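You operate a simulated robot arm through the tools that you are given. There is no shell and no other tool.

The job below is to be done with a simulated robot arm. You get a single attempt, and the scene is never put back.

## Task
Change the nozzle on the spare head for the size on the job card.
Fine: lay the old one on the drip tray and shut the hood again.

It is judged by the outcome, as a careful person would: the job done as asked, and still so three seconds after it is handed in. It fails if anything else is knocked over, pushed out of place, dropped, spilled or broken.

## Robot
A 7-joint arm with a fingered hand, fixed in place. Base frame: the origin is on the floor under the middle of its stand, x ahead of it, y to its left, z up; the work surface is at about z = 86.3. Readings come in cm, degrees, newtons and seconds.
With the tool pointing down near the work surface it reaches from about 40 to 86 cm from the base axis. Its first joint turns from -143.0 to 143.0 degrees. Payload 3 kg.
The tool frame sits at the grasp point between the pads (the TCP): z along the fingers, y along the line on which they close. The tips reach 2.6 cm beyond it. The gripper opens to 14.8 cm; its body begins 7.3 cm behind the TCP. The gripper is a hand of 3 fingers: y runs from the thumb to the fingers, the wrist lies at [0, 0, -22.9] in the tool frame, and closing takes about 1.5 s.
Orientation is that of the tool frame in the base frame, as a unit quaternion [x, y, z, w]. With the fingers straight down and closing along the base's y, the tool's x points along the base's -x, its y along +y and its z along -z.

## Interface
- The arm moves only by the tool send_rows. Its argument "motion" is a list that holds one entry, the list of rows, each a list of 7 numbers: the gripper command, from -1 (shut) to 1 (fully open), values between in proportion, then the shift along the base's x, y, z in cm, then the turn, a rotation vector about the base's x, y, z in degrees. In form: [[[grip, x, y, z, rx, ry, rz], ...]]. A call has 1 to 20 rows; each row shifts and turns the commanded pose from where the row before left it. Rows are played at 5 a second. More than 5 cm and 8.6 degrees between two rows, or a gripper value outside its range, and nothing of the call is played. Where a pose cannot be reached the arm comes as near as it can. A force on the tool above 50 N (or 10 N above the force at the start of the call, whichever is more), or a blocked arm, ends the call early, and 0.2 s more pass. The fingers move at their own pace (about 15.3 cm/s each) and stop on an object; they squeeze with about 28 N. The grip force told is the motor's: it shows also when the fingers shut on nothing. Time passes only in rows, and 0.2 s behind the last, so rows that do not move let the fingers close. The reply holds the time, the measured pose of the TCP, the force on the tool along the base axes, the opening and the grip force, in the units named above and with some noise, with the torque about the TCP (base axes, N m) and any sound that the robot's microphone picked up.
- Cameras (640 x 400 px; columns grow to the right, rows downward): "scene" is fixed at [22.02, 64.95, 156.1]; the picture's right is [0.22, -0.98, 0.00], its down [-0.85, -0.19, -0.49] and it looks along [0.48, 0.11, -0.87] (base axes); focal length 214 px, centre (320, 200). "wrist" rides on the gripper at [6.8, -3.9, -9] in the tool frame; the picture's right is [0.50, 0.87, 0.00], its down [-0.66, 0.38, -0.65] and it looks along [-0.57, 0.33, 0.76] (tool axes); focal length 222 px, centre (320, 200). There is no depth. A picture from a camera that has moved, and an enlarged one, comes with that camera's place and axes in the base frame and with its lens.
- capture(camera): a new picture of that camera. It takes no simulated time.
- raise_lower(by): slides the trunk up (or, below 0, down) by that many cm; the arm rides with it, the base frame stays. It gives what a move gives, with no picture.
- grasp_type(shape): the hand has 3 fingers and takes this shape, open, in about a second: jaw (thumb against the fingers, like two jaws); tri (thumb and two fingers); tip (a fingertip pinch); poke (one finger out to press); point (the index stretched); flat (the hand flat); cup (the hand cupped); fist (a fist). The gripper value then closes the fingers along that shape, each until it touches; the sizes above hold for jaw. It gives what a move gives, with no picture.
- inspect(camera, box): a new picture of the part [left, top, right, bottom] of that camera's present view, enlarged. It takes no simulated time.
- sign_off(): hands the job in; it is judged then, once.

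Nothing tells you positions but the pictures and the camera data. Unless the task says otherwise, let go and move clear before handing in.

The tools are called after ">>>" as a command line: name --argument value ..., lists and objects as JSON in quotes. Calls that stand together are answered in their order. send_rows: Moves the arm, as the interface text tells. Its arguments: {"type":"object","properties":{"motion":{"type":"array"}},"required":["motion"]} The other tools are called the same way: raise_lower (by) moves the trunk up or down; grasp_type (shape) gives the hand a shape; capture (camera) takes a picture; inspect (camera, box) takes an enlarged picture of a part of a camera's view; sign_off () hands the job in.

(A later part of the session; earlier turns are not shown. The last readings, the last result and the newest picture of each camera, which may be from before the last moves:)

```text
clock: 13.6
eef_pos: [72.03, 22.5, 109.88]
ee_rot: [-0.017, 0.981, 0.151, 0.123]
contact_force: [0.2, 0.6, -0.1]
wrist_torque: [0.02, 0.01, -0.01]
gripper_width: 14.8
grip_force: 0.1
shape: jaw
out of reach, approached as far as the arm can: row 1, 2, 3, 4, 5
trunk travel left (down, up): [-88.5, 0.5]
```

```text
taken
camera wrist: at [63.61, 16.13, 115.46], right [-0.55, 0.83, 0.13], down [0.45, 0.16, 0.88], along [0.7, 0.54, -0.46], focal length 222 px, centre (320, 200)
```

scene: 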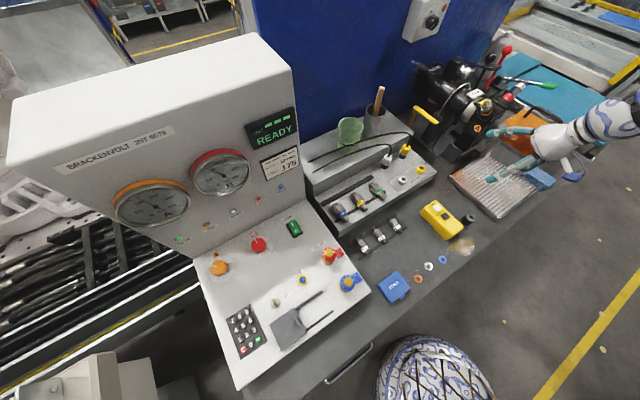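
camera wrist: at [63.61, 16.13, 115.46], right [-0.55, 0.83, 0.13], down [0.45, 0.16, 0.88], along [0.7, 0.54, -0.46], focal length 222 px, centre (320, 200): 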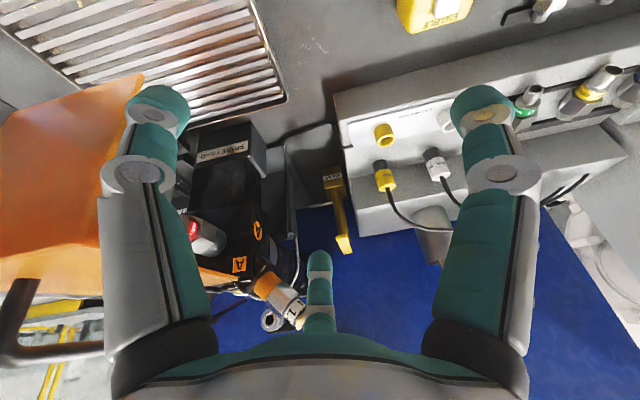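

The red-banded nozzle and open side of the hood are now in view; I will zoom in.

>>> inspect --camera "wrist" --box '[170, 190, 280, 290]'

>>> inspect --camera "wrist" --box '[0, 60, 160, 380]'

>>> inspect --camera "wrist" --box '[180, 100, 360, 260]'

>>> inspect --camera "scene" --box '[450, 60, 610, 200]'

```text
4.00 times, centred on (225, 240) of wrist
camera zoom: at [63.61, 16.13, 115.46], right [-0.55, 0.83, 0.13], down [0.45, 0.16, 0.88], along [0.7, 0.54, -0.46], focal length 888 px, centre (700, 40)
```

zoom: 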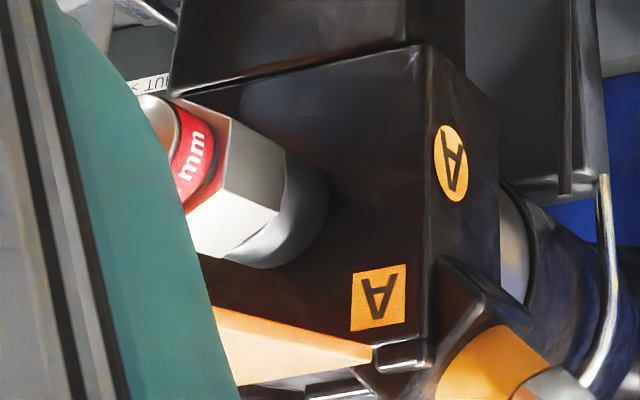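

```text
1.25 times, centred on (80, 220) of wrist
camera zoom: at [63.61, 16.13, 115.46], right [-0.55, 0.83, 0.13], down [0.45, 0.16, 0.88], along [0.7, 0.54, -0.46], focal length 278 px, centre (620, 175)
```

zoom: 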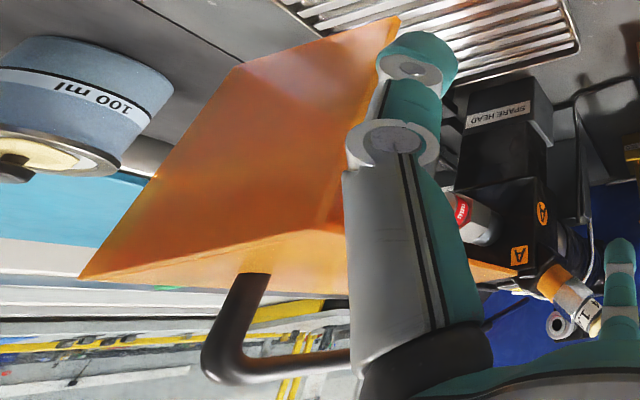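

```text
2.50 times, centred on (270, 180) of wrist
camera zoom: at [63.61, 16.13, 115.46], right [-0.55, 0.83, 0.13], down [0.45, 0.16, 0.88], along [0.7, 0.54, -0.46], focal length 555 px, centre (445, 250)
```

zoom: 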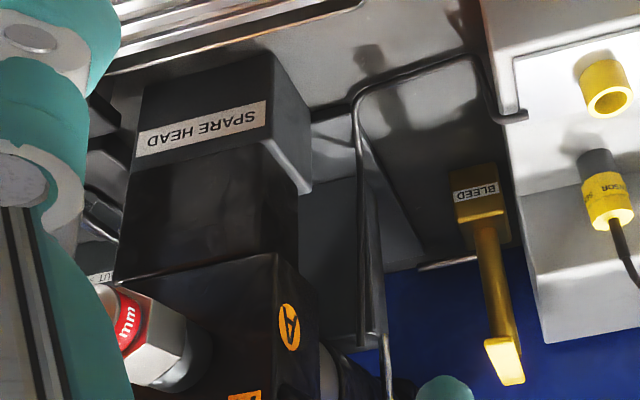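

```text
2.86 times, centred on (530, 130) of scene
camera zoom: at [22.02, 64.95, 156.1], right [0.22, -0.98, 0.0], down [-0.85, -0.19, -0.49], along [0.48, 0.11, -0.87], focal length 613 px, centre (-280, 400)
```

zoom: 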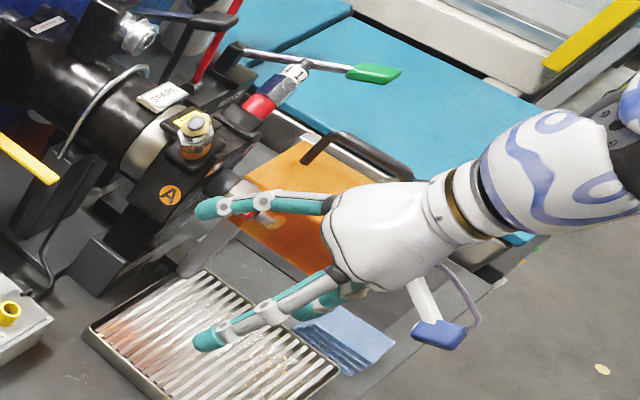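

I need to find the hood's hinge. I will zoom on its rear edge near the head from both cameras.

>>> inspect --camera "scene" --box '[505, 98, 561, 133]'

>>> inspect --camera "wrist" --box '[220, 255, 300, 310]'

>>> inspect --camera "wrist" --box '[195, 205, 235, 235]'

```text
11.43 times, centred on (533, 116) of scene
camera zoom: at [22.02, 64.95, 156.1], right [0.22, -0.98, 0.0], down [-0.85, -0.19, -0.49], along [0.48, 0.11, -0.87], focal length 2451 px, centre (-2114, 1166)
```

zoom: 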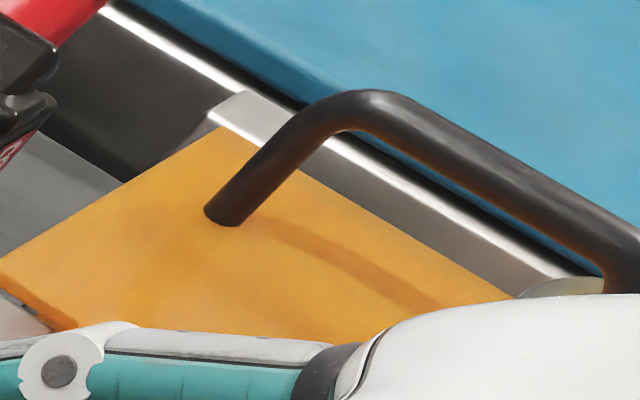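

```text
7.27 times, centred on (260, 282) of wrist
camera zoom: at [63.61, 16.13, 115.46], right [-0.55, 0.83, 0.13], down [0.45, 0.16, 0.88], along [0.7, 0.54, -0.46], focal length 1615 px, centre (756, -400)
```

zoom: 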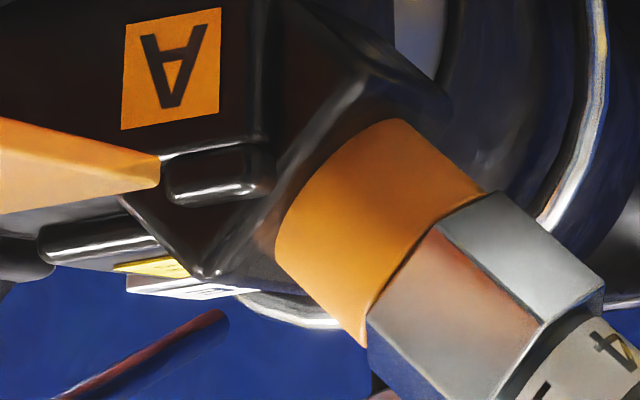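

```text
13.33 times, centred on (215, 220) of wrist
camera zoom: at [63.61, 16.13, 115.46], right [-0.55, 0.83, 0.13], down [0.45, 0.16, 0.88], along [0.7, 0.54, -0.46], focal length 2962 px, centre (1720, -67)
```

zoom: 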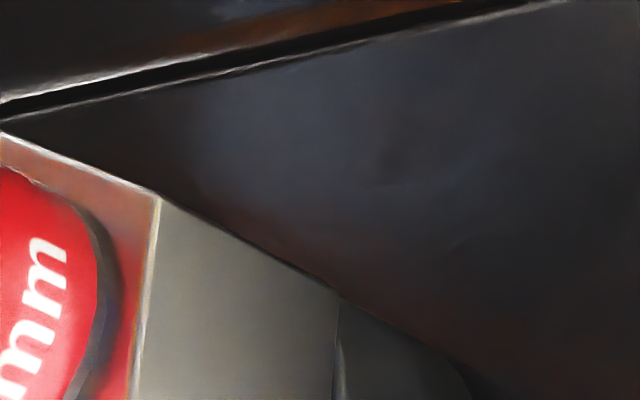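

The hood looks hinged along its rear top edge at the head, with lugs there, and it can be lifted by the handle. The bench runs at about 45° to my base, so I need to learn which wrist poses I can reach in front of the head; I will restore the tool to vertical and test lower down.

>>> send_rows --motion '[[[1, -1.35, -1.7, -0.5, -4.39, 3.49, 0], [1, -1.35, -1.7, -0.5, -4.39, 3.49, 0], [1, -1.35, -1.7, -0.5, -4.39, 3.49, 0], [1, -1.35, -1.7, -0.5, -4.39, 3.49, 0]]]'

>>> send_rows --motion '[[[1, -1, -1, -2, 0, 0, 0], [1, -1, -1, -2, 0, 0, 0]]]'

```text
clock: 14.6
eef_pos: [66.41, 15.94, 108.19]
ee_rot: [-0.018, 1.0, 0.0, 0.0]
contact_force: [1.2, 0.4, 0.5]
wrist_torque: [-0.02, -0.02, -0.04]
gripper_width: 14.79
grip_force: 0.1
shape: jaw
trunk travel left (down, up): [-88.5, 0.5]
```

```text
clock: 15.2
eef_pos: [64.33, 14.03, 103.91]
ee_rot: [-0.017, 1.0, 0.001, 0.001]
contact_force: [0.1, 0.1, -0.4]
wrist_torque: [-0.01, -0.01, 0.03]
gripper_width: 14.81
grip_force: 0.0
shape: jaw
trunk travel left (down, up): [-88.5, 0.5]
```

That worked at the lower height. I keep backing out toward (50, 0, 104).

>>> send_rows --motion '[[[1, -2, -2, 0, 0, 0, 0], [1, -2, -2, 0, 0, 0, 0], [1, -2, -2, 0, 0, 0, 0]]]'

```text
clock: 16.0
eef_pos: [63.32, 12.73, 103.81]
ee_rot: [-0.016, 1.0, 0.0, 0.0]
contact_force: [0.8, 0.1, -0.2]
wrist_torque: [-0.05, 0.02, 0.03]
gripper_width: 14.8
grip_force: 0.0
shape: jaw
out of reach, approached as far as the arm can: row 1, 2, 3
trunk travel left (down, up): [-88.5, 0.5]
```

The inner limit is about 64.6 cm here. I will test whether turning the hand about the vertical lets it come closer.

>>> send_rows --motion '[[[1, 0, 0, 0, 0, 0, 8], [1, 0, 0, 0, 0, 0, 8], [1, 0, 0, 0, 0, 0, 8]]]'

>>> send_rows --motion '[[[1, -1, -2, 0, 0, 0, 0], [1, -1, -2, 0, 0, 0, 0], [1, -1, -2, 0, 0, 0, 0]]]'

```text
clock: 16.8
eef_pos: [63.35, 12.67, 103.8]
ee_rot: [-0.226, 0.974, 0.0, 0.0]
contact_force: [0.9, 0.0, -0.5]
wrist_torque: [0.0, 0.0, 0.0]
gripper_width: 14.79
grip_force: 0.0
shape: jaw
trunk travel left (down, up): [-88.5, 0.5]
```

```text
clock: 17.6
eef_pos: [63.35, 12.75, 103.83]
ee_rot: [-0.225, 0.974, 0.0, 0.0]
contact_force: [-0.1, -0.3, -0.3]
wrist_torque: [0.02, -0.05, 0.01]
gripper_width: 14.81
grip_force: 0.0
shape: jaw
out of reach, approached as far as the arm can: row 1, 2, 3
trunk travel left (down, up): [-88.5, 0.5]
```

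Yaw is free but the radius limit stays. I will test going lower and tangentially.

>>> send_rows --motion '[[[1, 0.3, -3, 0, 0, 0, 0], [1, 0.3, -3, 0, 0, 0, 0], [1, 0.3, -3, 0, 0, 0, 0], [1, 0.1, -3, 0, 0, 0, 0]]]'

>>> send_rows --motion '[[[1, 0, 0, -4, 0, 0, 0], [1, -3, 0, 0, 0, 0, 0], [1, -3, 0, 0, 0, 0, 0], [1, -3, 0, 0, 0, 0, 0]]]'

```text
clock: 18.6
eef_pos: [67.78, 3.79, 104.03]
ee_rot: [-0.224, 0.975, 0.001, -0.002]
contact_force: [0.7, 0.2, 0.4]
wrist_torque: [-0.04, -0.04, 0.02]
gripper_width: 14.76
grip_force: 0.0
shape: jaw
out of reach, approached as far as the arm can: row 1, 2, 3, 4
trunk travel left (down, up): [-88.5, 0.5]
```

```text
clock: 19.6
eef_pos: [65.19, 4.16, 99.89]
ee_rot: [-0.225, 0.974, 0.001, 0.0]
contact_force: [-0.7, 0.5, 0.1]
wrist_torque: [-0.03, 0.01, 0.01]
gripper_width: 14.82
grip_force: 0.1
shape: jaw
out of reach, approached as far as the arm can: row 3, 4
trunk travel left (down, up): [-88.5, 0.5]
```

The limit eases as the wrist gets lower, so a level tool should be reachable. I will tilt the hand toward the head in small steps, holding the TCP about where it is.

>>> send_rows --motion '[[[1, 0, 0, 0.5, 4, -4.2, 0], [1, 0, 0, 0.5, 4, -4.2, 0], [1, 0, 0, 0.5, 4, -4.2, 0]]]'

```text
clock: 20.4
eef_pos: [72.62, 4.55, 99.86]
ee_rot: [-0.222, 0.963, 0.078, 0.13]
contact_force: [-2.8, -3.1, -0.3]
wrist_torque: [0.02, 0.01, -0.02]
gripper_width: 14.74
grip_force: 0.0
shape: jaw
out of reach, approached as far as the arm can: row 1, 2, 3
trunk travel left (down, up): [-88.5, 0.5]
```

The wrist seems held at a boundary, probably an elbow-posture limit. I will look at the arm in the scene view to see how the forearm lies before choosing another way in.

>>> capture --camera "scene"

>>> capture --camera "wrist"

```text
taken
```

scene: 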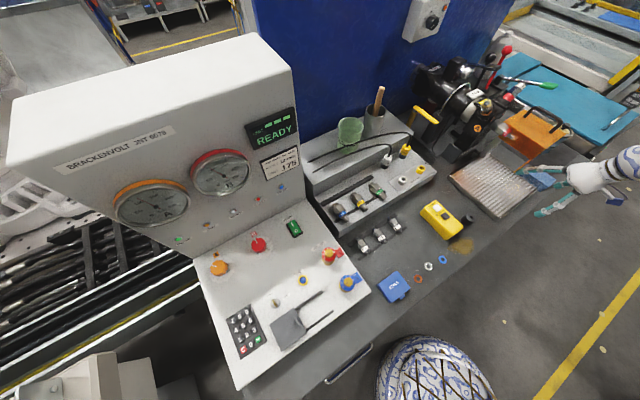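

```text
taken
camera wrist: at [66.43, -3.49, 106.12], right [-0.82, 0.57, -0.06], down [0.26, 0.47, 0.85], along [0.51, 0.68, -0.53], focal length 222 px, centre (320, 200)
```

wrist: 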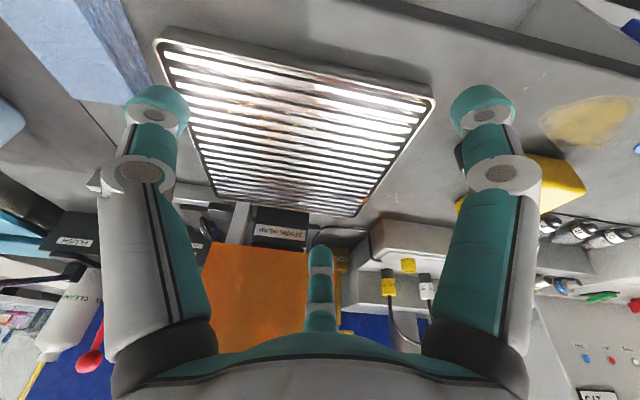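

This gives a near-frontal view of the hood and tray. I will zoom in on it.

>>> inspect --camera "wrist" --box '[180, 190, 370, 345]'

>>> inspect --camera "wrist" --box '[130, 20, 450, 220]'

>>> inspect --camera "wrist" --box '[0, 200, 130, 380]'

```text
2.58 times, centred on (275, 268) of wrist
camera zoom: at [66.43, -3.49, 106.12], right [-0.82, 0.57, -0.06], down [0.26, 0.47, 0.85], along [0.51, 0.68, -0.53], focal length 573 px, centre (436, 26)
```

zoom: 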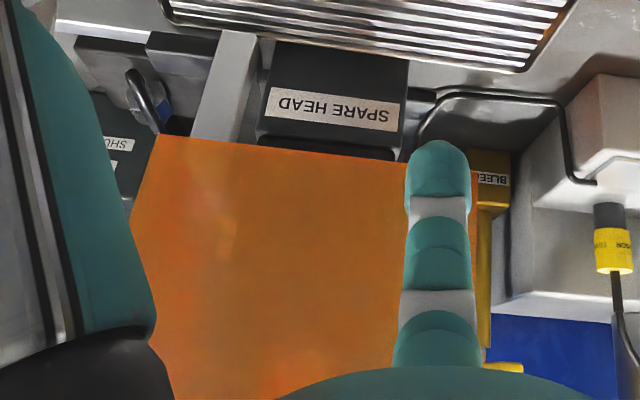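

```text
2.00 times, centred on (290, 120) of wrist
camera zoom: at [66.43, -3.49, 106.12], right [-0.82, 0.57, -0.06], down [0.26, 0.47, 0.85], along [0.51, 0.68, -0.53], focal length 444 px, centre (380, 360)
```

zoom: 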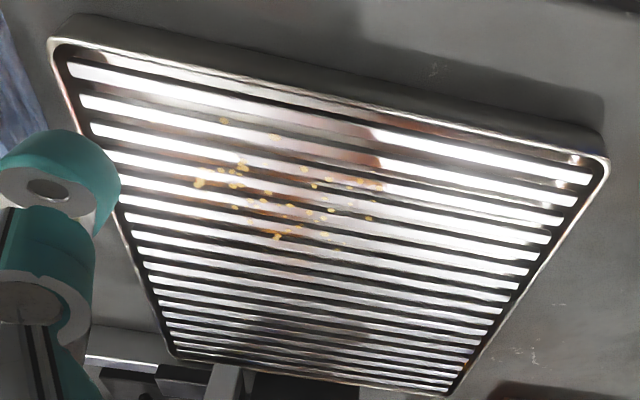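

```text
2.22 times, centred on (65, 290) of wrist
camera zoom: at [66.43, -3.49, 106.12], right [-0.82, 0.57, -0.06], down [0.26, 0.47, 0.85], along [0.51, 0.68, -0.53], focal length 494 px, centre (887, 0)
```

zoom: 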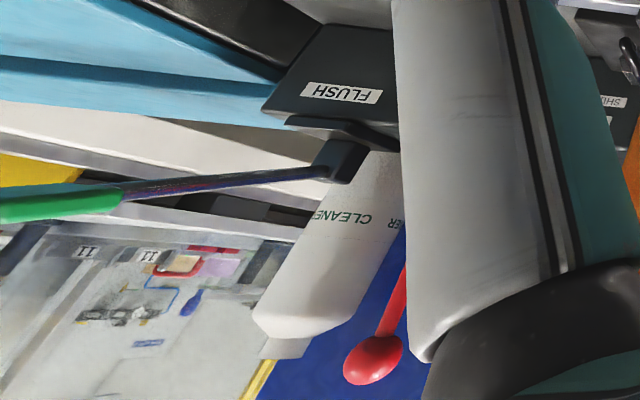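

I worked out the limit: the wrist must stay about 83.5 cm or more from a shoulder near (0, -24, 166), which explains every refusal so far. I will untilt and go round by the open side to a viewing pose above the hood at about (76, 14, 137), with the hand yawed 44° to line up with the bench.

>>> send_rows --motion '[[[1, -2.2, 3.5, 0.1, -4, 4.2, 0], [1, -2.2, 3.5, 0.1, -4, 4.2, 0], [1, -2.2, 3.5, 0.1, -4, 4.2, 0], [1, -0.7, 3.3, 4, 0, 0, 0], [1, -0.7, 3.3, 4, 0, 0, 0], [1, -0.7, 3.3, 4, 0, 0, 0], [1, 0.6, 0, 4, 0, 0, 0], [1, 0.6, 0, 4, 0, 0, 0], [1, 0.6, 0, 4, 0, 0, 0], [1, 0.6, 0, 4, 0, 0, 0], [1, 0.6, 0, 4, 0, 0, 0], [1, 0.6, 0, 4, 0, 0, 0], [1, 0.6, 0, 4, 0, 0, 0]]]'

>>> send_rows --motion '[[[1, 2, -2.75, -0.75, 0, 0, 4.5], [1, 2, -2.75, -0.75, 0, 0, 4.5], [1, 2, -2.75, -0.75, 0, 0, 4.5], [1, 2, -2.75, -0.75, 0, 0, 4.5]]]'

>>> capture --camera "wrist"

```text
refused: row 4 steps farther than a row can; nothing moved
```

```text
clock: 21.4
eef_pos: [80.56, -6.34, 96.69]
ee_rot: [-0.371, 0.916, 0.098, 0.117]
contact_force: [0.8, 0.1, -0.3]
wrist_torque: [-0.01, 0.02, 0.0]
gripper_width: 14.81
grip_force: 0.0
shape: jaw
trunk travel left (down, up): [-88.5, 0.5]
```

```text
taken
camera wrist: at [77.29, -15.97, 103.15], right [-0.96, 0.28, -0.06], down [0.1, 0.52, 0.85], along [0.27, 0.8, -0.53], focal length 222 px, centre (320, 200)
```

wrist: 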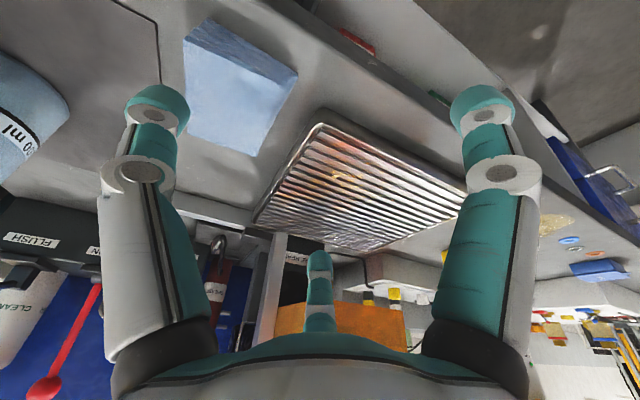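

A row of mine exceeded the 5 cm step and that call was refused, while the second ran; nothing was touched, and the hand is at (80.6, -6.3, 96.7). I will untilt here, go straight up beside the hood, then over it, one call at a time.

>>> send_rows --motion '[[[1, 0, 0, 0.5, -4, 4.2, 0], [1, 0, 0, 0.5, -4, 4.2, 0], [1, 0, 0, 0.5, -4, 4.2, 0], [1, 0.3, -0.1, 4.5, 0, 0, 0], [1, 0.3, -0.1, 4.5, 0, 0, 0], [1, 0.3, -0.1, 4.5, 0, 0, 0], [1, 0.3, -0.1, 4.5, 0, 0, 0]]]'

```text
clock: 23.0
eef_pos: [81.77, -6.84, 116.21]
ee_rot: [-0.368, 0.929, 0.041, -0.023]
contact_force: [-0.2, 0.1, 0.3]
wrist_torque: [0.01, -0.03, -0.02]
gripper_width: 14.8
grip_force: 0.0
shape: jaw
trunk travel left (down, up): [-88.5, 0.5]
```

Good, no contact. I remove a 5° residual tilt and continue up to z≈137.

>>> send_rows --motion '[[[1, 0.3, 0, 4, -3.4, -4.2, 0], [1, 0.3, 0, 4.5, 0, 0, 0], [1, 0.3, 0, 4.5, 0, 0, 0], [1, 0.3, 0, 4.5, 0, 0, 0], [1, 0.3, 0, 4, 0, 0, 0]]]'

>>> capture --camera "wrist"

```text
clock: 24.2
eef_pos: [83.69, -7.17, 137.81]
ee_rot: [-0.368, 0.93, 0.001, 0.001]
contact_force: [-0.4, -0.3, 0.6]
wrist_torque: [0.01, -0.02, 0.0]
gripper_width: 14.8
grip_force: 0.1
shape: jaw
out of reach, approached as far as the arm can: row 3
trunk travel left (down, up): [-88.5, 0.5]
```

```text
taken
camera wrist: at [81.33, -14.52, 146.84], right [-0.96, 0.29, 0.0], down [0.22, 0.72, 0.65], along [0.19, 0.63, -0.76], focal length 222 px, centre (320, 200)
```

wrist: 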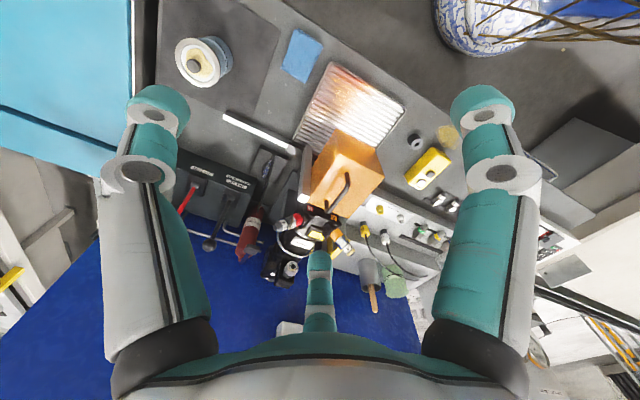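

This view shows the hood with its solid side wall on this side. I will zoom in for measurements.

>>> inspect --camera "wrist" --box '[260, 110, 420, 210]'

>>> inspect --camera "wrist" --box '[250, 180, 370, 280]'

>>> inspect --camera "wrist" --box '[160, 130, 300, 260]'

```text
4.00 times, centred on (340, 160) of wrist
camera zoom: at [81.33, -14.52, 146.84], right [-0.96, 0.29, 0.0], down [0.22, 0.72, 0.65], along [0.19, 0.63, -0.76], focal length 888 px, centre (240, 360)
```

zoom: 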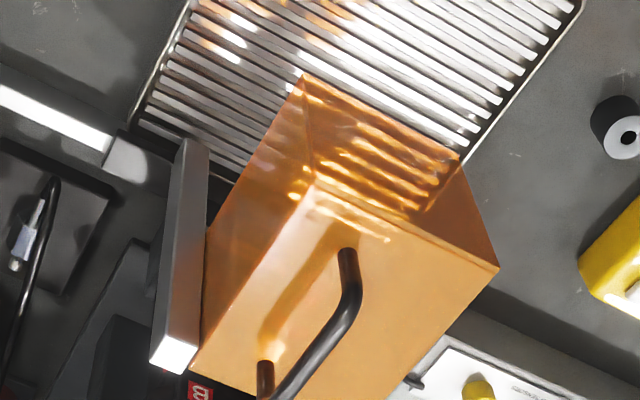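

```text
4.00 times, centred on (310, 230) of wrist
camera zoom: at [81.33, -14.52, 146.84], right [-0.96, 0.29, 0.0], down [0.22, 0.72, 0.65], along [0.19, 0.63, -0.76], focal length 888 px, centre (360, 80)
```

zoom: 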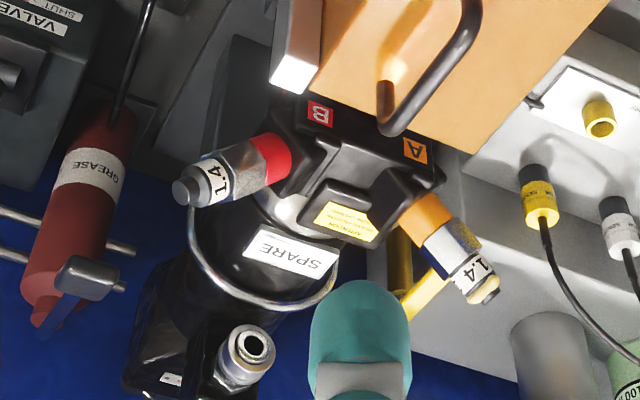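

```text
3.08 times, centred on (230, 195) of wrist
camera zoom: at [81.33, -14.52, 146.84], right [-0.96, 0.29, 0.0], down [0.22, 0.72, 0.65], along [0.19, 0.63, -0.76], focal length 684 px, centre (597, 215)
```

zoom: 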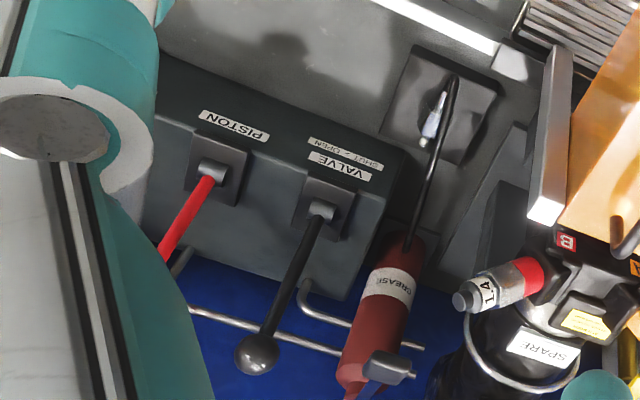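

Triangulating wrist views, the hood top is at z≈111.5 with corners (83.8,5.6), (76.5,13.0), (85.7,22), (93,14.8), so it runs exactly at 45°. A grey post stands at its rear corner near (93.3,13.8), which may be the hinge, so I will zoom in there.

>>> inspect --camera "wrist" --box '[284, 180, 332, 210]'

>>> inspect --camera "wrist" --box '[284, 140, 348, 180]'

>>> inspect --camera "wrist" --box '[320, 180, 384, 220]'

```text
13.33 times, centred on (308, 195) of wrist
camera zoom: at [81.33, -14.52, 146.84], right [-0.96, 0.29, 0.0], down [0.22, 0.72, 0.65], along [0.19, 0.63, -0.76], focal length 2962 px, centre (480, 267)
```

zoom: 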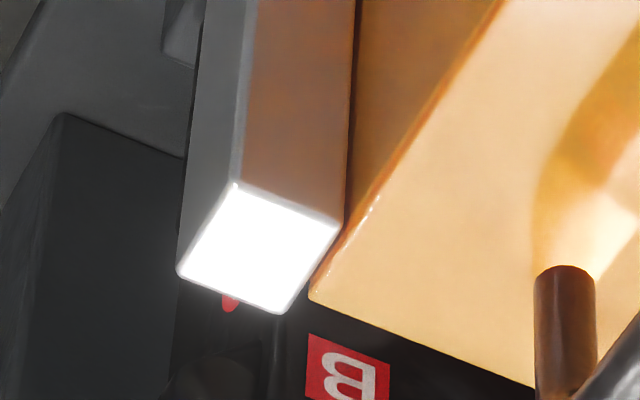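

```text
10.00 times, centred on (316, 160) of wrist
camera zoom: at [81.33, -14.52, 146.84], right [-0.96, 0.29, 0.0], down [0.22, 0.72, 0.65], along [0.19, 0.63, -0.76], focal length 2221 px, centre (360, 600)
```

zoom: 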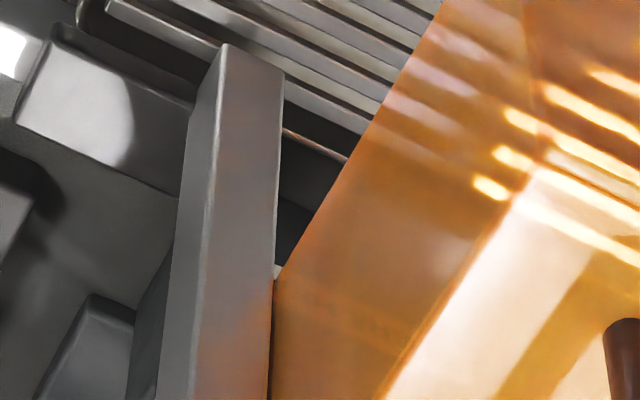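

```text
10.00 times, centred on (352, 200) of wrist
camera zoom: at [81.33, -14.52, 146.84], right [-0.96, 0.29, 0.0], down [0.22, 0.72, 0.65], along [0.19, 0.63, -0.76], focal length 2221 px, centre (0, 200)
```

zoom: 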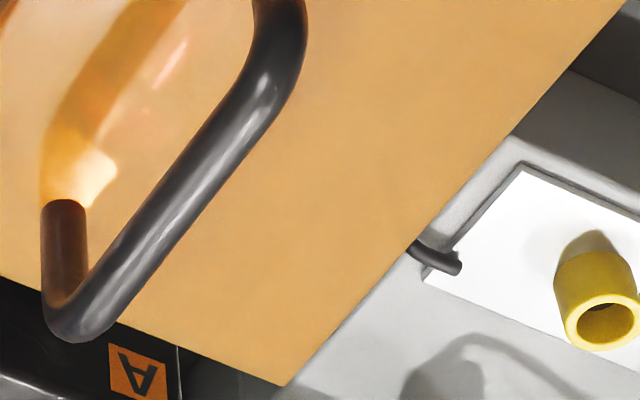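

The post touches the hood's rear corner with no other visible hinge, so the hood may swing about it or lift. The handle bar runs from (83.3,9.8) to (88.9,15.3) with its centre at about z=115. I will go above the bar, partly close the hand, and check alignment.

>>> send_rows --motion '[[[0.5, 0.4, 4.6, -0.5, 0, 0, 0.5], [0, 0.4, 4.6, -0.5, 0, 0, 0.5], [-0.2, 0.4, 4.6, -0.5, 0, 0, 0.5], [-0.2, 0.4, 4.6, -0.5, 0, 0, 0.3], [-0.2, 0, 0, -2, 0, 0, 0], [-0.2, 0, 0, -3, 0, 0, 0]]]'

>>> capture --camera "wrist"

>>> capture --camera "scene"

```text
clock: 25.6
eef_pos: [85.6, 11.65, 130.45]
ee_rot: [-0.382, 0.924, 0.001, -0.001]
contact_force: [0.8, -0.3, 0.1]
wrist_torque: [-0.01, 0.04, -0.03]
gripper_width: 5.93
grip_force: 0.1
shape: jaw
trunk travel left (down, up): [-88.5, 0.5]
```

```text
taken
camera wrist: at [83.51, 4.22, 139.68], right [-0.97, 0.26, 0.0], down [0.2, 0.73, 0.65], along [0.17, 0.63, -0.76], focal length 222 px, centre (320, 200)
```

wrist: 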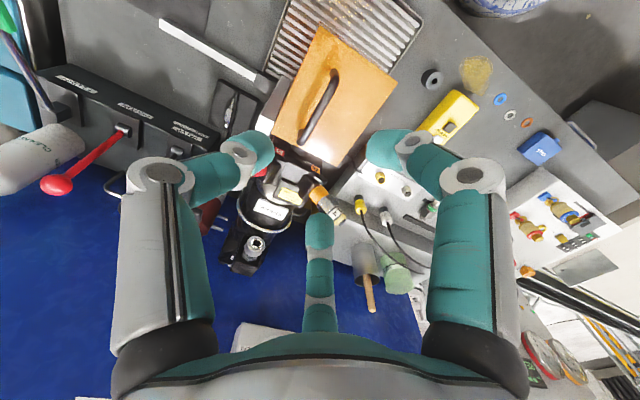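

```text
taken
```

scene: 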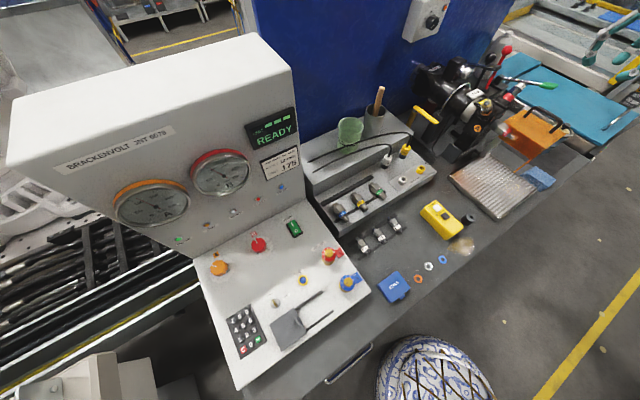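

The hand is lined up over the bar. I will take a close look at the hood and its rear corner from here before gripping.

>>> inspect --camera "wrist" --box '[250, 10, 410, 110]'

>>> inspect --camera "wrist" --box '[250, 90, 378, 170]'

>>> inspect --camera "scene" --box '[490, 95, 586, 155]'

```text
4.00 times, centred on (330, 60) of wrist
camera zoom: at [83.51, 4.22, 139.68], right [-0.97, 0.26, 0.0], down [0.2, 0.73, 0.65], along [0.17, 0.63, -0.76], focal length 888 px, centre (280, 760)
```

zoom: 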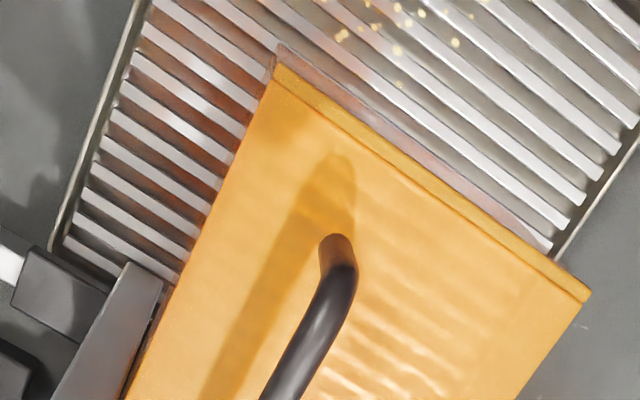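

```text
5.00 times, centred on (314, 130) of wrist
camera zoom: at [83.51, 4.22, 139.68], right [-0.97, 0.26, 0.0], down [0.2, 0.73, 0.65], along [0.17, 0.63, -0.76], focal length 1111 px, centre (350, 550)
```

zoom: 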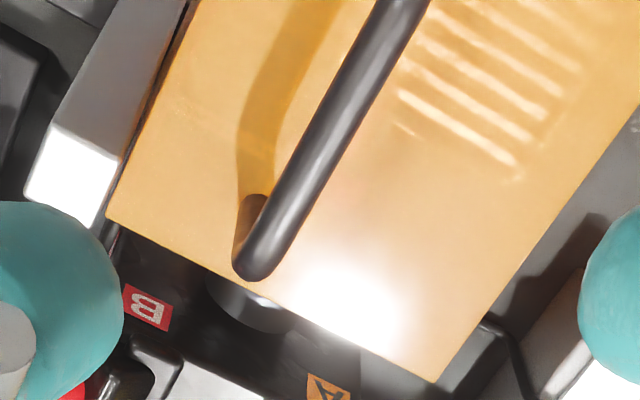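

```text
6.67 times, centred on (538, 125) of scene
camera zoom: at [22.02, 64.95, 156.1], right [0.22, -0.98, 0.0], down [-0.85, -0.19, -0.49], along [0.48, 0.11, -0.87], focal length 1430 px, centre (-1133, 700)
```

zoom: 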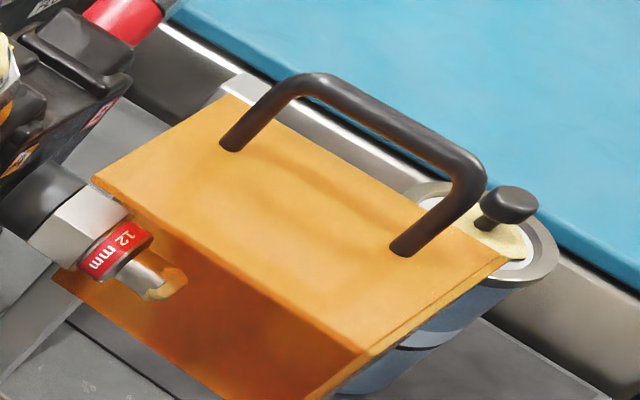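

The nozzle axis runs along y≈x-71.5 at z≈105.7, under the hood. I will now descend onto the handle bar and grip it.

>>> send_rows --motion '[[[-0.2, -0.1, 0.1, -4.5, 0, 0, 0], [-0.2, -0.1, 0.1, -4.5, 0, 0, 0], [-0.2, 0, 0, -3.5, 0, 0, 0], [-0.2, 0, 0, -2, 0, 0, 0], [-0.2, 0, 0, 0, 0, 0, 0]]]'

>>> capture --camera "wrist"

>>> inspect --camera "scene" --box '[480, 60, 640, 160]'

```text
clock: 26.8
eef_pos: [85.43, 11.73, 116.2]
ee_rot: [-0.383, 0.924, 0.0, 0.0]
contact_force: [-0.5, -0.5, -0.2]
wrist_torque: [0.03, 0.02, -0.01]
gripper_width: 5.96
grip_force: 0.0
shape: jaw
trunk travel left (down, up): [-88.5, 0.5]
```

```text
taken
camera wrist: at [83.33, 4.28, 125.3], right [-0.97, 0.26, 0.0], down [0.2, 0.73, 0.65], along [0.17, 0.63, -0.76], focal length 222 px, centre (320, 200)
```

wrist: 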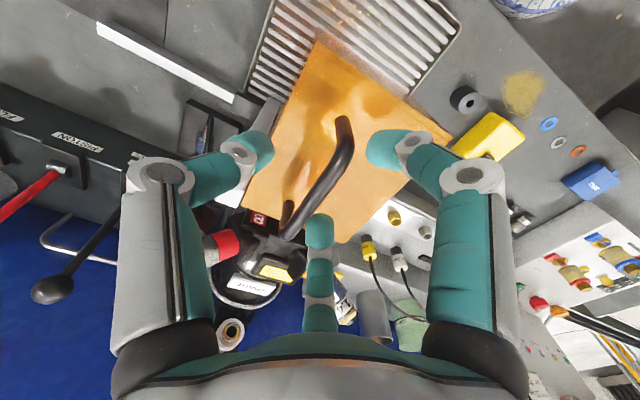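

```text
4.00 times, centred on (560, 110) of scene
camera zoom: at [22.02, 64.95, 156.1], right [0.22, -0.98, 0.0], down [-0.85, -0.19, -0.49], along [0.48, 0.11, -0.87], focal length 858 px, centre (-640, 560)
```

zoom: 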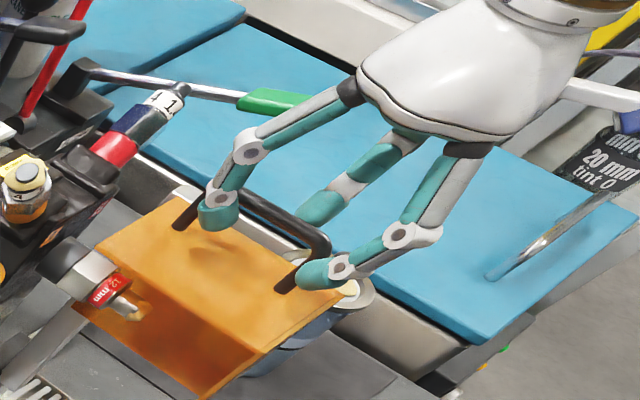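

The fingers straddle the bar cleanly. Now I close on it.

>>> send_rows --motion '[[[-0.6, 0, 0, 0, 0, 0, 0], [-1, 0, 0, 0, 0, 0, 0], [-1, 0, 0, 0, 0, 0, 0], [-1, 0, 0, 0, 0, 0, 0], [-1, 0, 0, 0, 0, 0, 0]]]'

>>> inspect --camera "scene" --box '[480, 60, 640, 160]'

```text
clock: 28.0
eef_pos: [85.47, 11.6, 115.91]
ee_rot: [-0.383, 0.924, 0.0, -0.002]
contact_force: [-2.6, -1.7, -21.9]
wrist_torque: [-0.02, 0.03, 0.01]
gripper_width: 0.3
grip_force: 28.2
shape: jaw
trunk travel left (down, up): [-88.5, 0.5]
```

```text
4.00 times, centred on (560, 110) of scene
camera zoom: at [22.02, 64.95, 156.1], right [0.22, -0.98, 0.0], down [-0.85, -0.19, -0.49], along [0.48, 0.11, -0.87], focal length 858 px, centre (-640, 560)
```

zoom: 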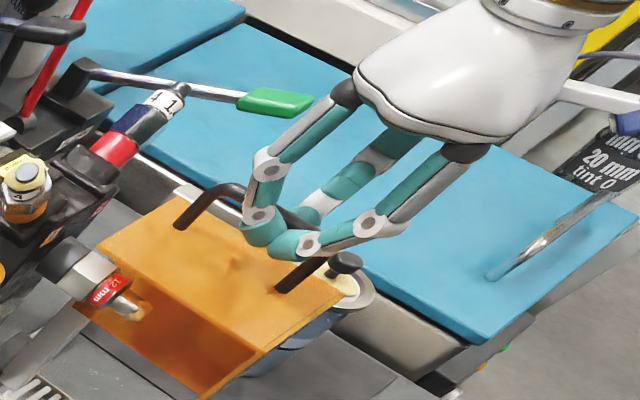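

The fingers have hooked under the bar and pull up with about 22 N, yet the hood does not lift, so it likely swings about the vertical post. I will test a small counter-clockwise arc about (93.3, 13.8).

>>> send_rows --motion '[[[-1, 0.08, -0.28, 0, 0, 0, 2], [-1, 0.08, -0.28, 0, 0, 0, 2], [-1, 0, 0, 0, 0, 0, 0]]]'

>>> inspect --camera "scene" --box '[480, 60, 640, 160]'

```text
clock: 28.8
eef_pos: [85.66, 11.38, 116.03]
ee_rot: [-0.414, 0.91, 0.001, -0.001]
contact_force: [4.3, 4.9, -24.3]
wrist_torque: [0.06, -0.08, 0.0]
gripper_width: 0.29
grip_force: 27.7
shape: jaw
trunk travel left (down, up): [-88.5, 0.5]
```

```text
4.00 times, centred on (560, 110) of scene
camera zoom: at [22.02, 64.95, 156.1], right [0.22, -0.98, 0.0], down [-0.85, -0.19, -0.49], along [0.48, 0.11, -0.87], focal length 858 px, centre (-640, 560)
```

zoom: 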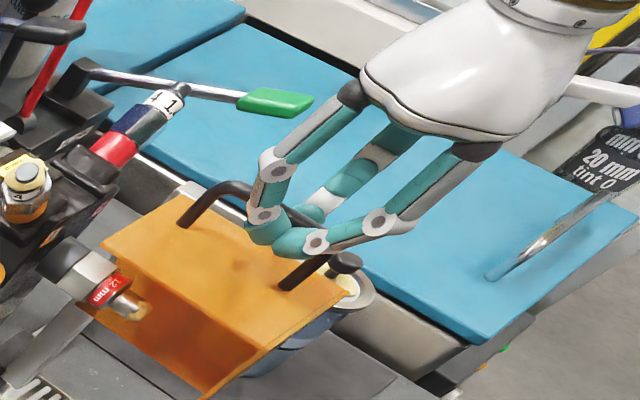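

The hood moved sideways along (0.7,-0.7) and resisted along the nozzle axis, so it may tip about an axis parallel to the nozzle on the post side. I will undo the small yaw, push another step along that direction and watch forces.

>>> send_rows --motion '[[[-1, 0.2, -0.1, 0.05, 0, 0, -2], [-1, 0.3, -0.3, 0.1, 0, 0, -2], [-1, 0, 0, 0, 0, 0, 0]]]'

>>> inspect --camera "scene" --box '[490, 95, 586, 155]'

```text
clock: 29.6
eef_pos: [86.16, 10.88, 116.03]
ee_rot: [-0.382, 0.924, 0.0, -0.002]
contact_force: [2.1, 3.7, -31.2]
wrist_torque: [0.04, -0.03, 0.05]
gripper_width: 0.22
grip_force: 27.8
shape: jaw
trunk travel left (down, up): [-88.5, 0.5]
```

```text
6.67 times, centred on (538, 125) of scene
camera zoom: at [22.02, 64.95, 156.1], right [0.22, -0.98, 0.0], down [-0.85, -0.19, -0.49], along [0.48, 0.11, -0.87], focal length 1430 px, centre (-1133, 700)
```

zoom: 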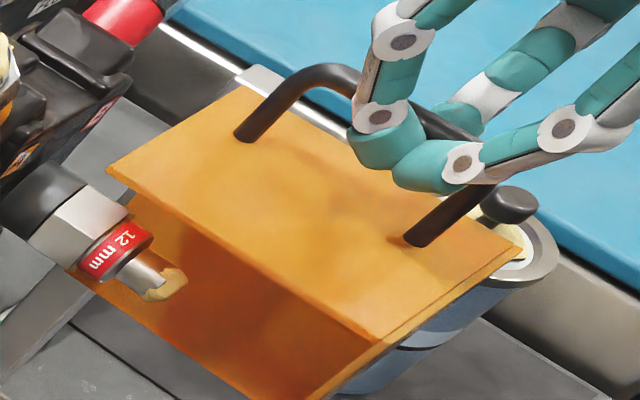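

The whole hood shifted about 1 cm along (0.7,-0.7) as a translation, so it seems to slide sideways. I continue 2 cm more, easing the upward pull a little.

>>> send_rows --motion '[[[-1, 0.35, -0.35, -0.1, 0, 0, 0], [-1, 0.35, -0.35, -0.05, 0, 0, 0], [-1, 0.35, -0.35, 0, 0, 0, 0], [-1, 0.35, -0.35, 0, 0, 0, 0], [-1, 0, 0, 0, 0, 0, 0]]]'

>>> inspect --camera "scene" --box '[490, 95, 586, 155]'

```text
clock: 30.8
eef_pos: [87.54, 9.57, 115.95]
ee_rot: [-0.383, 0.924, 0.0, -0.001]
contact_force: [3.5, 3.6, -16.2]
wrist_torque: [0.05, -0.07, 0.03]
gripper_width: 0.23
grip_force: 27.8
shape: jaw
trunk travel left (down, up): [-88.5, 0.5]
```

```text
6.67 times, centred on (538, 125) of scene
camera zoom: at [22.02, 64.95, 156.1], right [0.22, -0.98, 0.0], down [-0.85, -0.19, -0.49], along [0.48, 0.11, -0.87], focal length 1430 px, centre (-1133, 700)
```

zoom: 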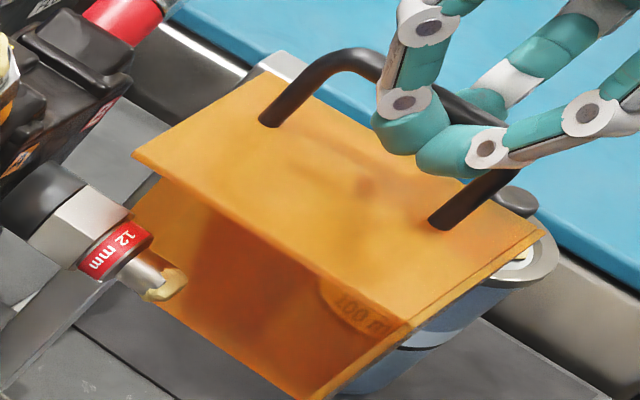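

The hood rides on a rail along (0.7,-0.7), which I can see on the bench, so it opens by sliding. I keep sliding it, checking force and surroundings.

>>> send_rows --motion '[[[-1, 0.6, -0.6, 0, 0, 0, 0], [-1, 0.6, -0.6, 0, 0, 0, 0], [-1, 0.6, -0.6, 0, 0, 0, 0], [-1, 0.6, -0.6, 0, 0, 0, 0], [-1, 0.6, -0.6, 0, 0, 0, 0], [-1, 0.6, -0.6, 0, 0, 0, 0], [-1, 0, 0, 0, 0, 0, 0]]]'

>>> inspect --camera "scene" --box '[480, 60, 640, 160]'

>>> capture --camera "wrist"

```text
clock: 32.4
eef_pos: [90.14, 6.66, 116.01]
ee_rot: [-0.383, 0.924, 0.0, -0.001]
contact_force: [13.2, 16.2, -26.7]
wrist_torque: [0.16, -0.18, 0.08]
gripper_width: 0.21
grip_force: 28.2
shape: jaw
out of reach, approached as far as the arm can: row 5, 6
trunk travel left (down, up): [-88.5, 0.5]
```

```text
4.00 times, centred on (560, 110) of scene
camera zoom: at [22.02, 64.95, 156.1], right [0.22, -0.98, 0.0], down [-0.85, -0.19, -0.49], along [0.48, 0.11, -0.87], focal length 858 px, centre (-640, 560)
```

zoom: 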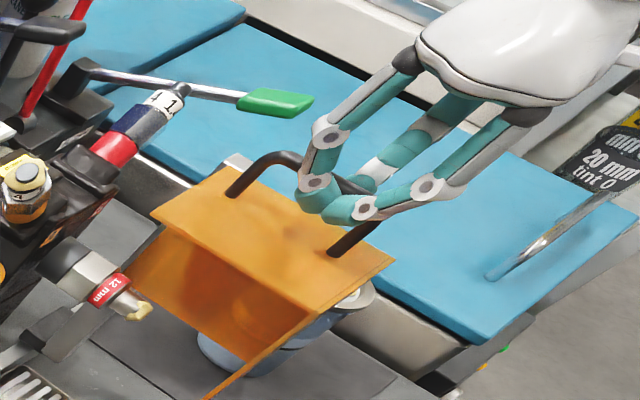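

```text
taken
camera wrist: at [88.13, -0.8, 125.15], right [-0.97, 0.26, 0.0], down [0.2, 0.73, 0.65], along [0.17, 0.63, -0.76], focal length 222 px, centre (320, 200)
```

wrist: 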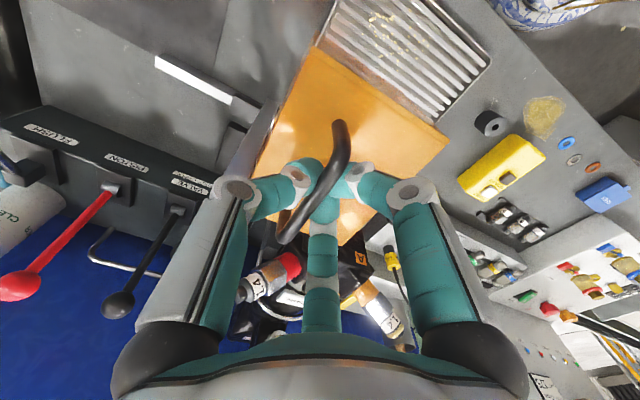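

I reached my outer limit with the hood about 6.9 cm open. I will let go and instead push the hood further by the near vertical edge of its front panel, which stays within reach.

>>> send_rows --motion '[[[-0.2, 0, 0, 0, 0, 0, 0], [-0.2, 0, 0, 0, 0, 0, 0], [-0.2, 0, 0, 0, 0, 0, 0], [-0.2, 0, 0, 0, 0, 0, 0]]]'

>>> inspect --camera "scene" --box '[480, 60, 640, 160]'

```text
clock: 33.4
eef_pos: [89.96, 6.22, 116.23]
ee_rot: [-0.382, 0.924, 0.001, -0.001]
contact_force: [-0.1, -1.2, 0.3]
wrist_torque: [0.02, -0.01, -0.04]
gripper_width: 5.88
grip_force: 0.1
shape: jaw
trunk travel left (down, up): [-88.5, 0.5]
```

```text
4.00 times, centred on (560, 110) of scene
camera zoom: at [22.02, 64.95, 156.1], right [0.22, -0.98, 0.0], down [-0.85, -0.19, -0.49], along [0.48, 0.11, -0.87], focal length 858 px, centre (-640, 560)
```

zoom: 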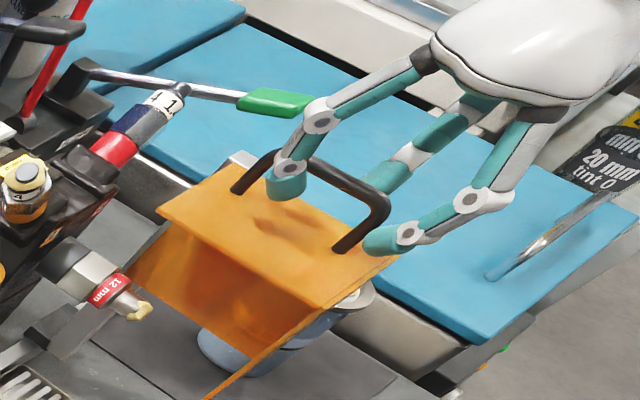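

Released cleanly and the hood stays put. Now I lift, move to the near side of the front panel, and close the fingers.

>>> send_rows --motion '[[[-0.2, 0, 0, 4.5, 0, 0, 0], [-0.2, -0.5, 0, 4.5, 0, 0, 0], [-0.2, -3.5, 2, 0, 0, 0, 0], [-0.5, -3.5, 2, 0, 0, 0, 0], [-0.8, -3, 2, 0, 0, 0, 0], [-1, -2.3, 0.5, 0, 0, 0, 0], [-1, 0, 0, -1, 0, 0, 0], [-1, 0, 0, 0, 0, 0, 0], [-1, 0, 0, 0, 0, 0, 0]]]'

>>> capture --camera "wrist"

>>> inspect --camera "scene" --box '[480, 60, 640, 160]'

```text
clock: 35.4
eef_pos: [77.01, 12.83, 124.31]
ee_rot: [-0.382, 0.924, 0.0, -0.001]
contact_force: [-0.7, 0.8, 0.4]
wrist_torque: [0.01, -0.01, -0.02]
gripper_width: 0.03
grip_force: 27.6
shape: jaw
trunk travel left (down, up): [-88.5, 0.5]
```

```text
taken
camera wrist: at [74.92, 5.44, 133.41], right [-0.97, 0.26, 0.0], down [0.2, 0.73, 0.65], along [0.17, 0.63, -0.76], focal length 222 px, centre (320, 200)
```

wrist: 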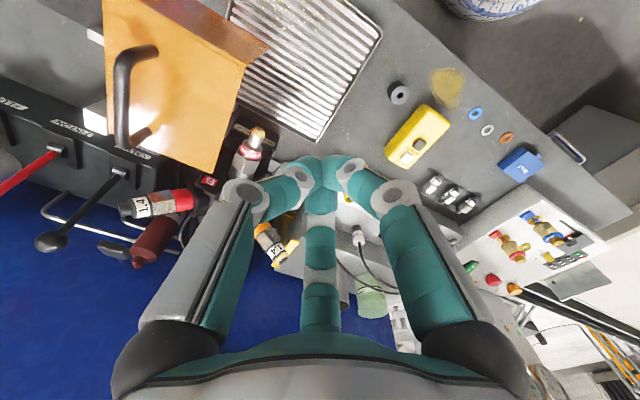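

```text
4.00 times, centred on (560, 110) of scene
camera zoom: at [22.02, 64.95, 156.1], right [0.22, -0.98, 0.0], down [-0.85, -0.19, -0.49], along [0.48, 0.11, -0.87], focal length 858 px, centre (-640, 560)
```

zoom: 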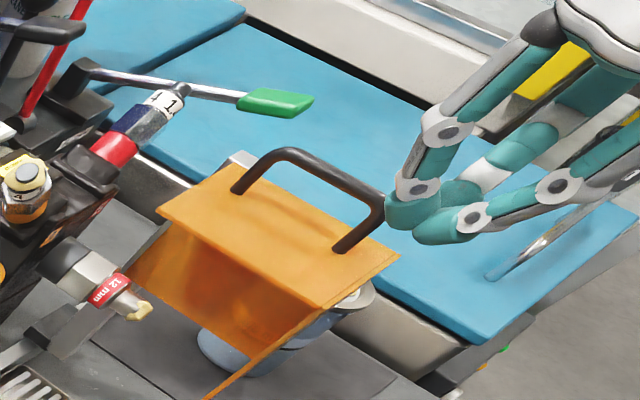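

The nozzle is now visible in the wrist view. I zoom in to measure the nozzle and the hood's new position.

>>> inspect --camera "wrist" --box '[216, 110, 296, 160]'

>>> inspect --camera "wrist" --box '[80, 0, 280, 125]'

```text
8.00 times, centred on (256, 135) of wrist
camera zoom: at [74.92, 5.44, 133.41], right [-0.97, 0.26, 0.0], down [0.2, 0.73, 0.65], along [0.17, 0.63, -0.76], focal length 1777 px, centre (832, 720)
```

zoom: 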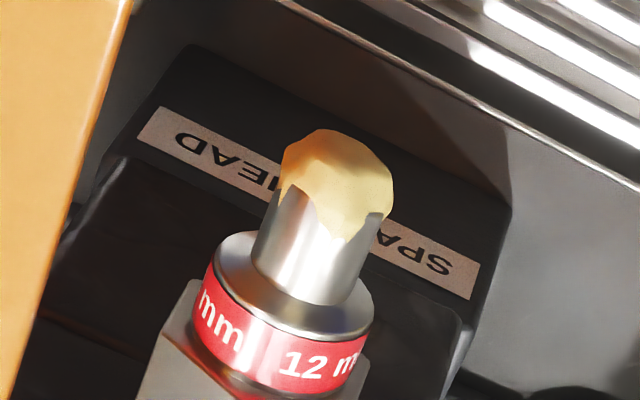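

```text
3.20 times, centred on (180, 62) of wrist
camera zoom: at [74.92, 5.44, 133.41], right [-0.97, 0.26, 0.0], down [0.2, 0.73, 0.65], along [0.17, 0.63, -0.76], focal length 711 px, centre (768, 640)
```

zoom: 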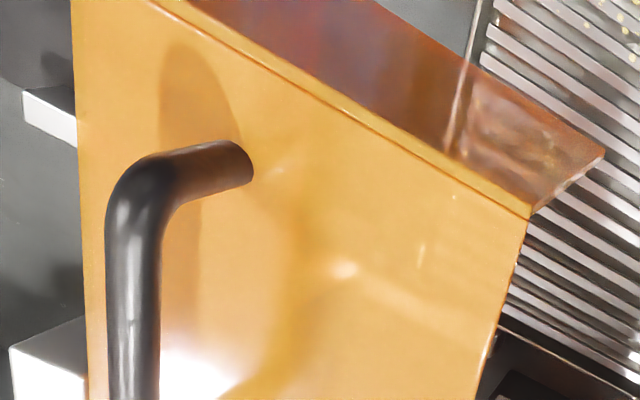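

The old nozzle reads 12 mm on red and its tip is plugged with cured resin; its tip end is at (85.7, 15.0, 106) and its axis runs along x-y≈70.7. I now lower the closed hand beside the front panel's near edge, then push.

>>> send_rows --motion '[[[-1, 0, 0, -4.5, 0, 0, 0], [-1, 0, 0, -4.5, 0, 0, 0], [-1, 0, 0, -4.5, 0, 0, 0], [-1, 0, 0, -3.8, 0, 0, 0], [-1, 0, 0, 0, 0, 0, 0]]]'

>>> inspect --camera "scene" --box '[460, 80, 620, 180]'

>>> capture --camera "wrist"

```text
clock: 36.6
eef_pos: [77.08, 12.9, 107.07]
ee_rot: [-0.383, 0.924, -0.001, 0.0]
contact_force: [-0.2, 0.8, -0.1]
wrist_torque: [0.01, 0.01, -0.02]
gripper_width: 0.01
grip_force: 28.3
shape: jaw
trunk travel left (down, up): [-88.5, 0.5]
```

```text
4.00 times, centred on (540, 130) of scene
camera zoom: at [22.02, 64.95, 156.1], right [0.22, -0.98, 0.0], down [-0.85, -0.19, -0.49], along [0.48, 0.11, -0.87], focal length 858 px, centre (-560, 480)
```

zoom: 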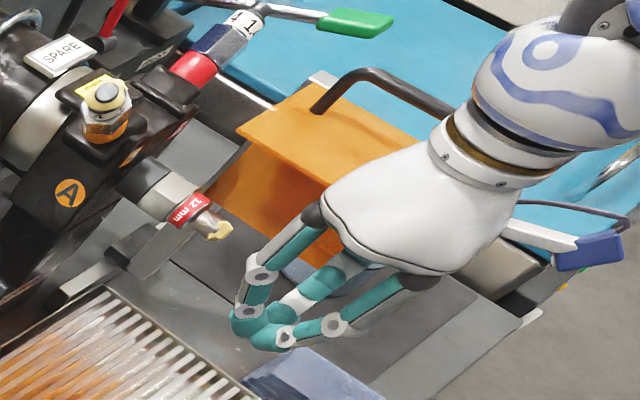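

```text
taken
camera wrist: at [74.96, 5.44, 116.01], right [-0.97, 0.26, 0.0], down [0.2, 0.73, 0.65], along [0.17, 0.63, -0.76], focal length 222 px, centre (320, 200)
```

wrist: 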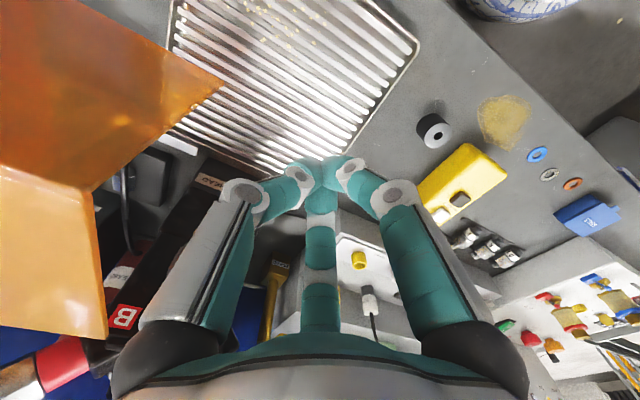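

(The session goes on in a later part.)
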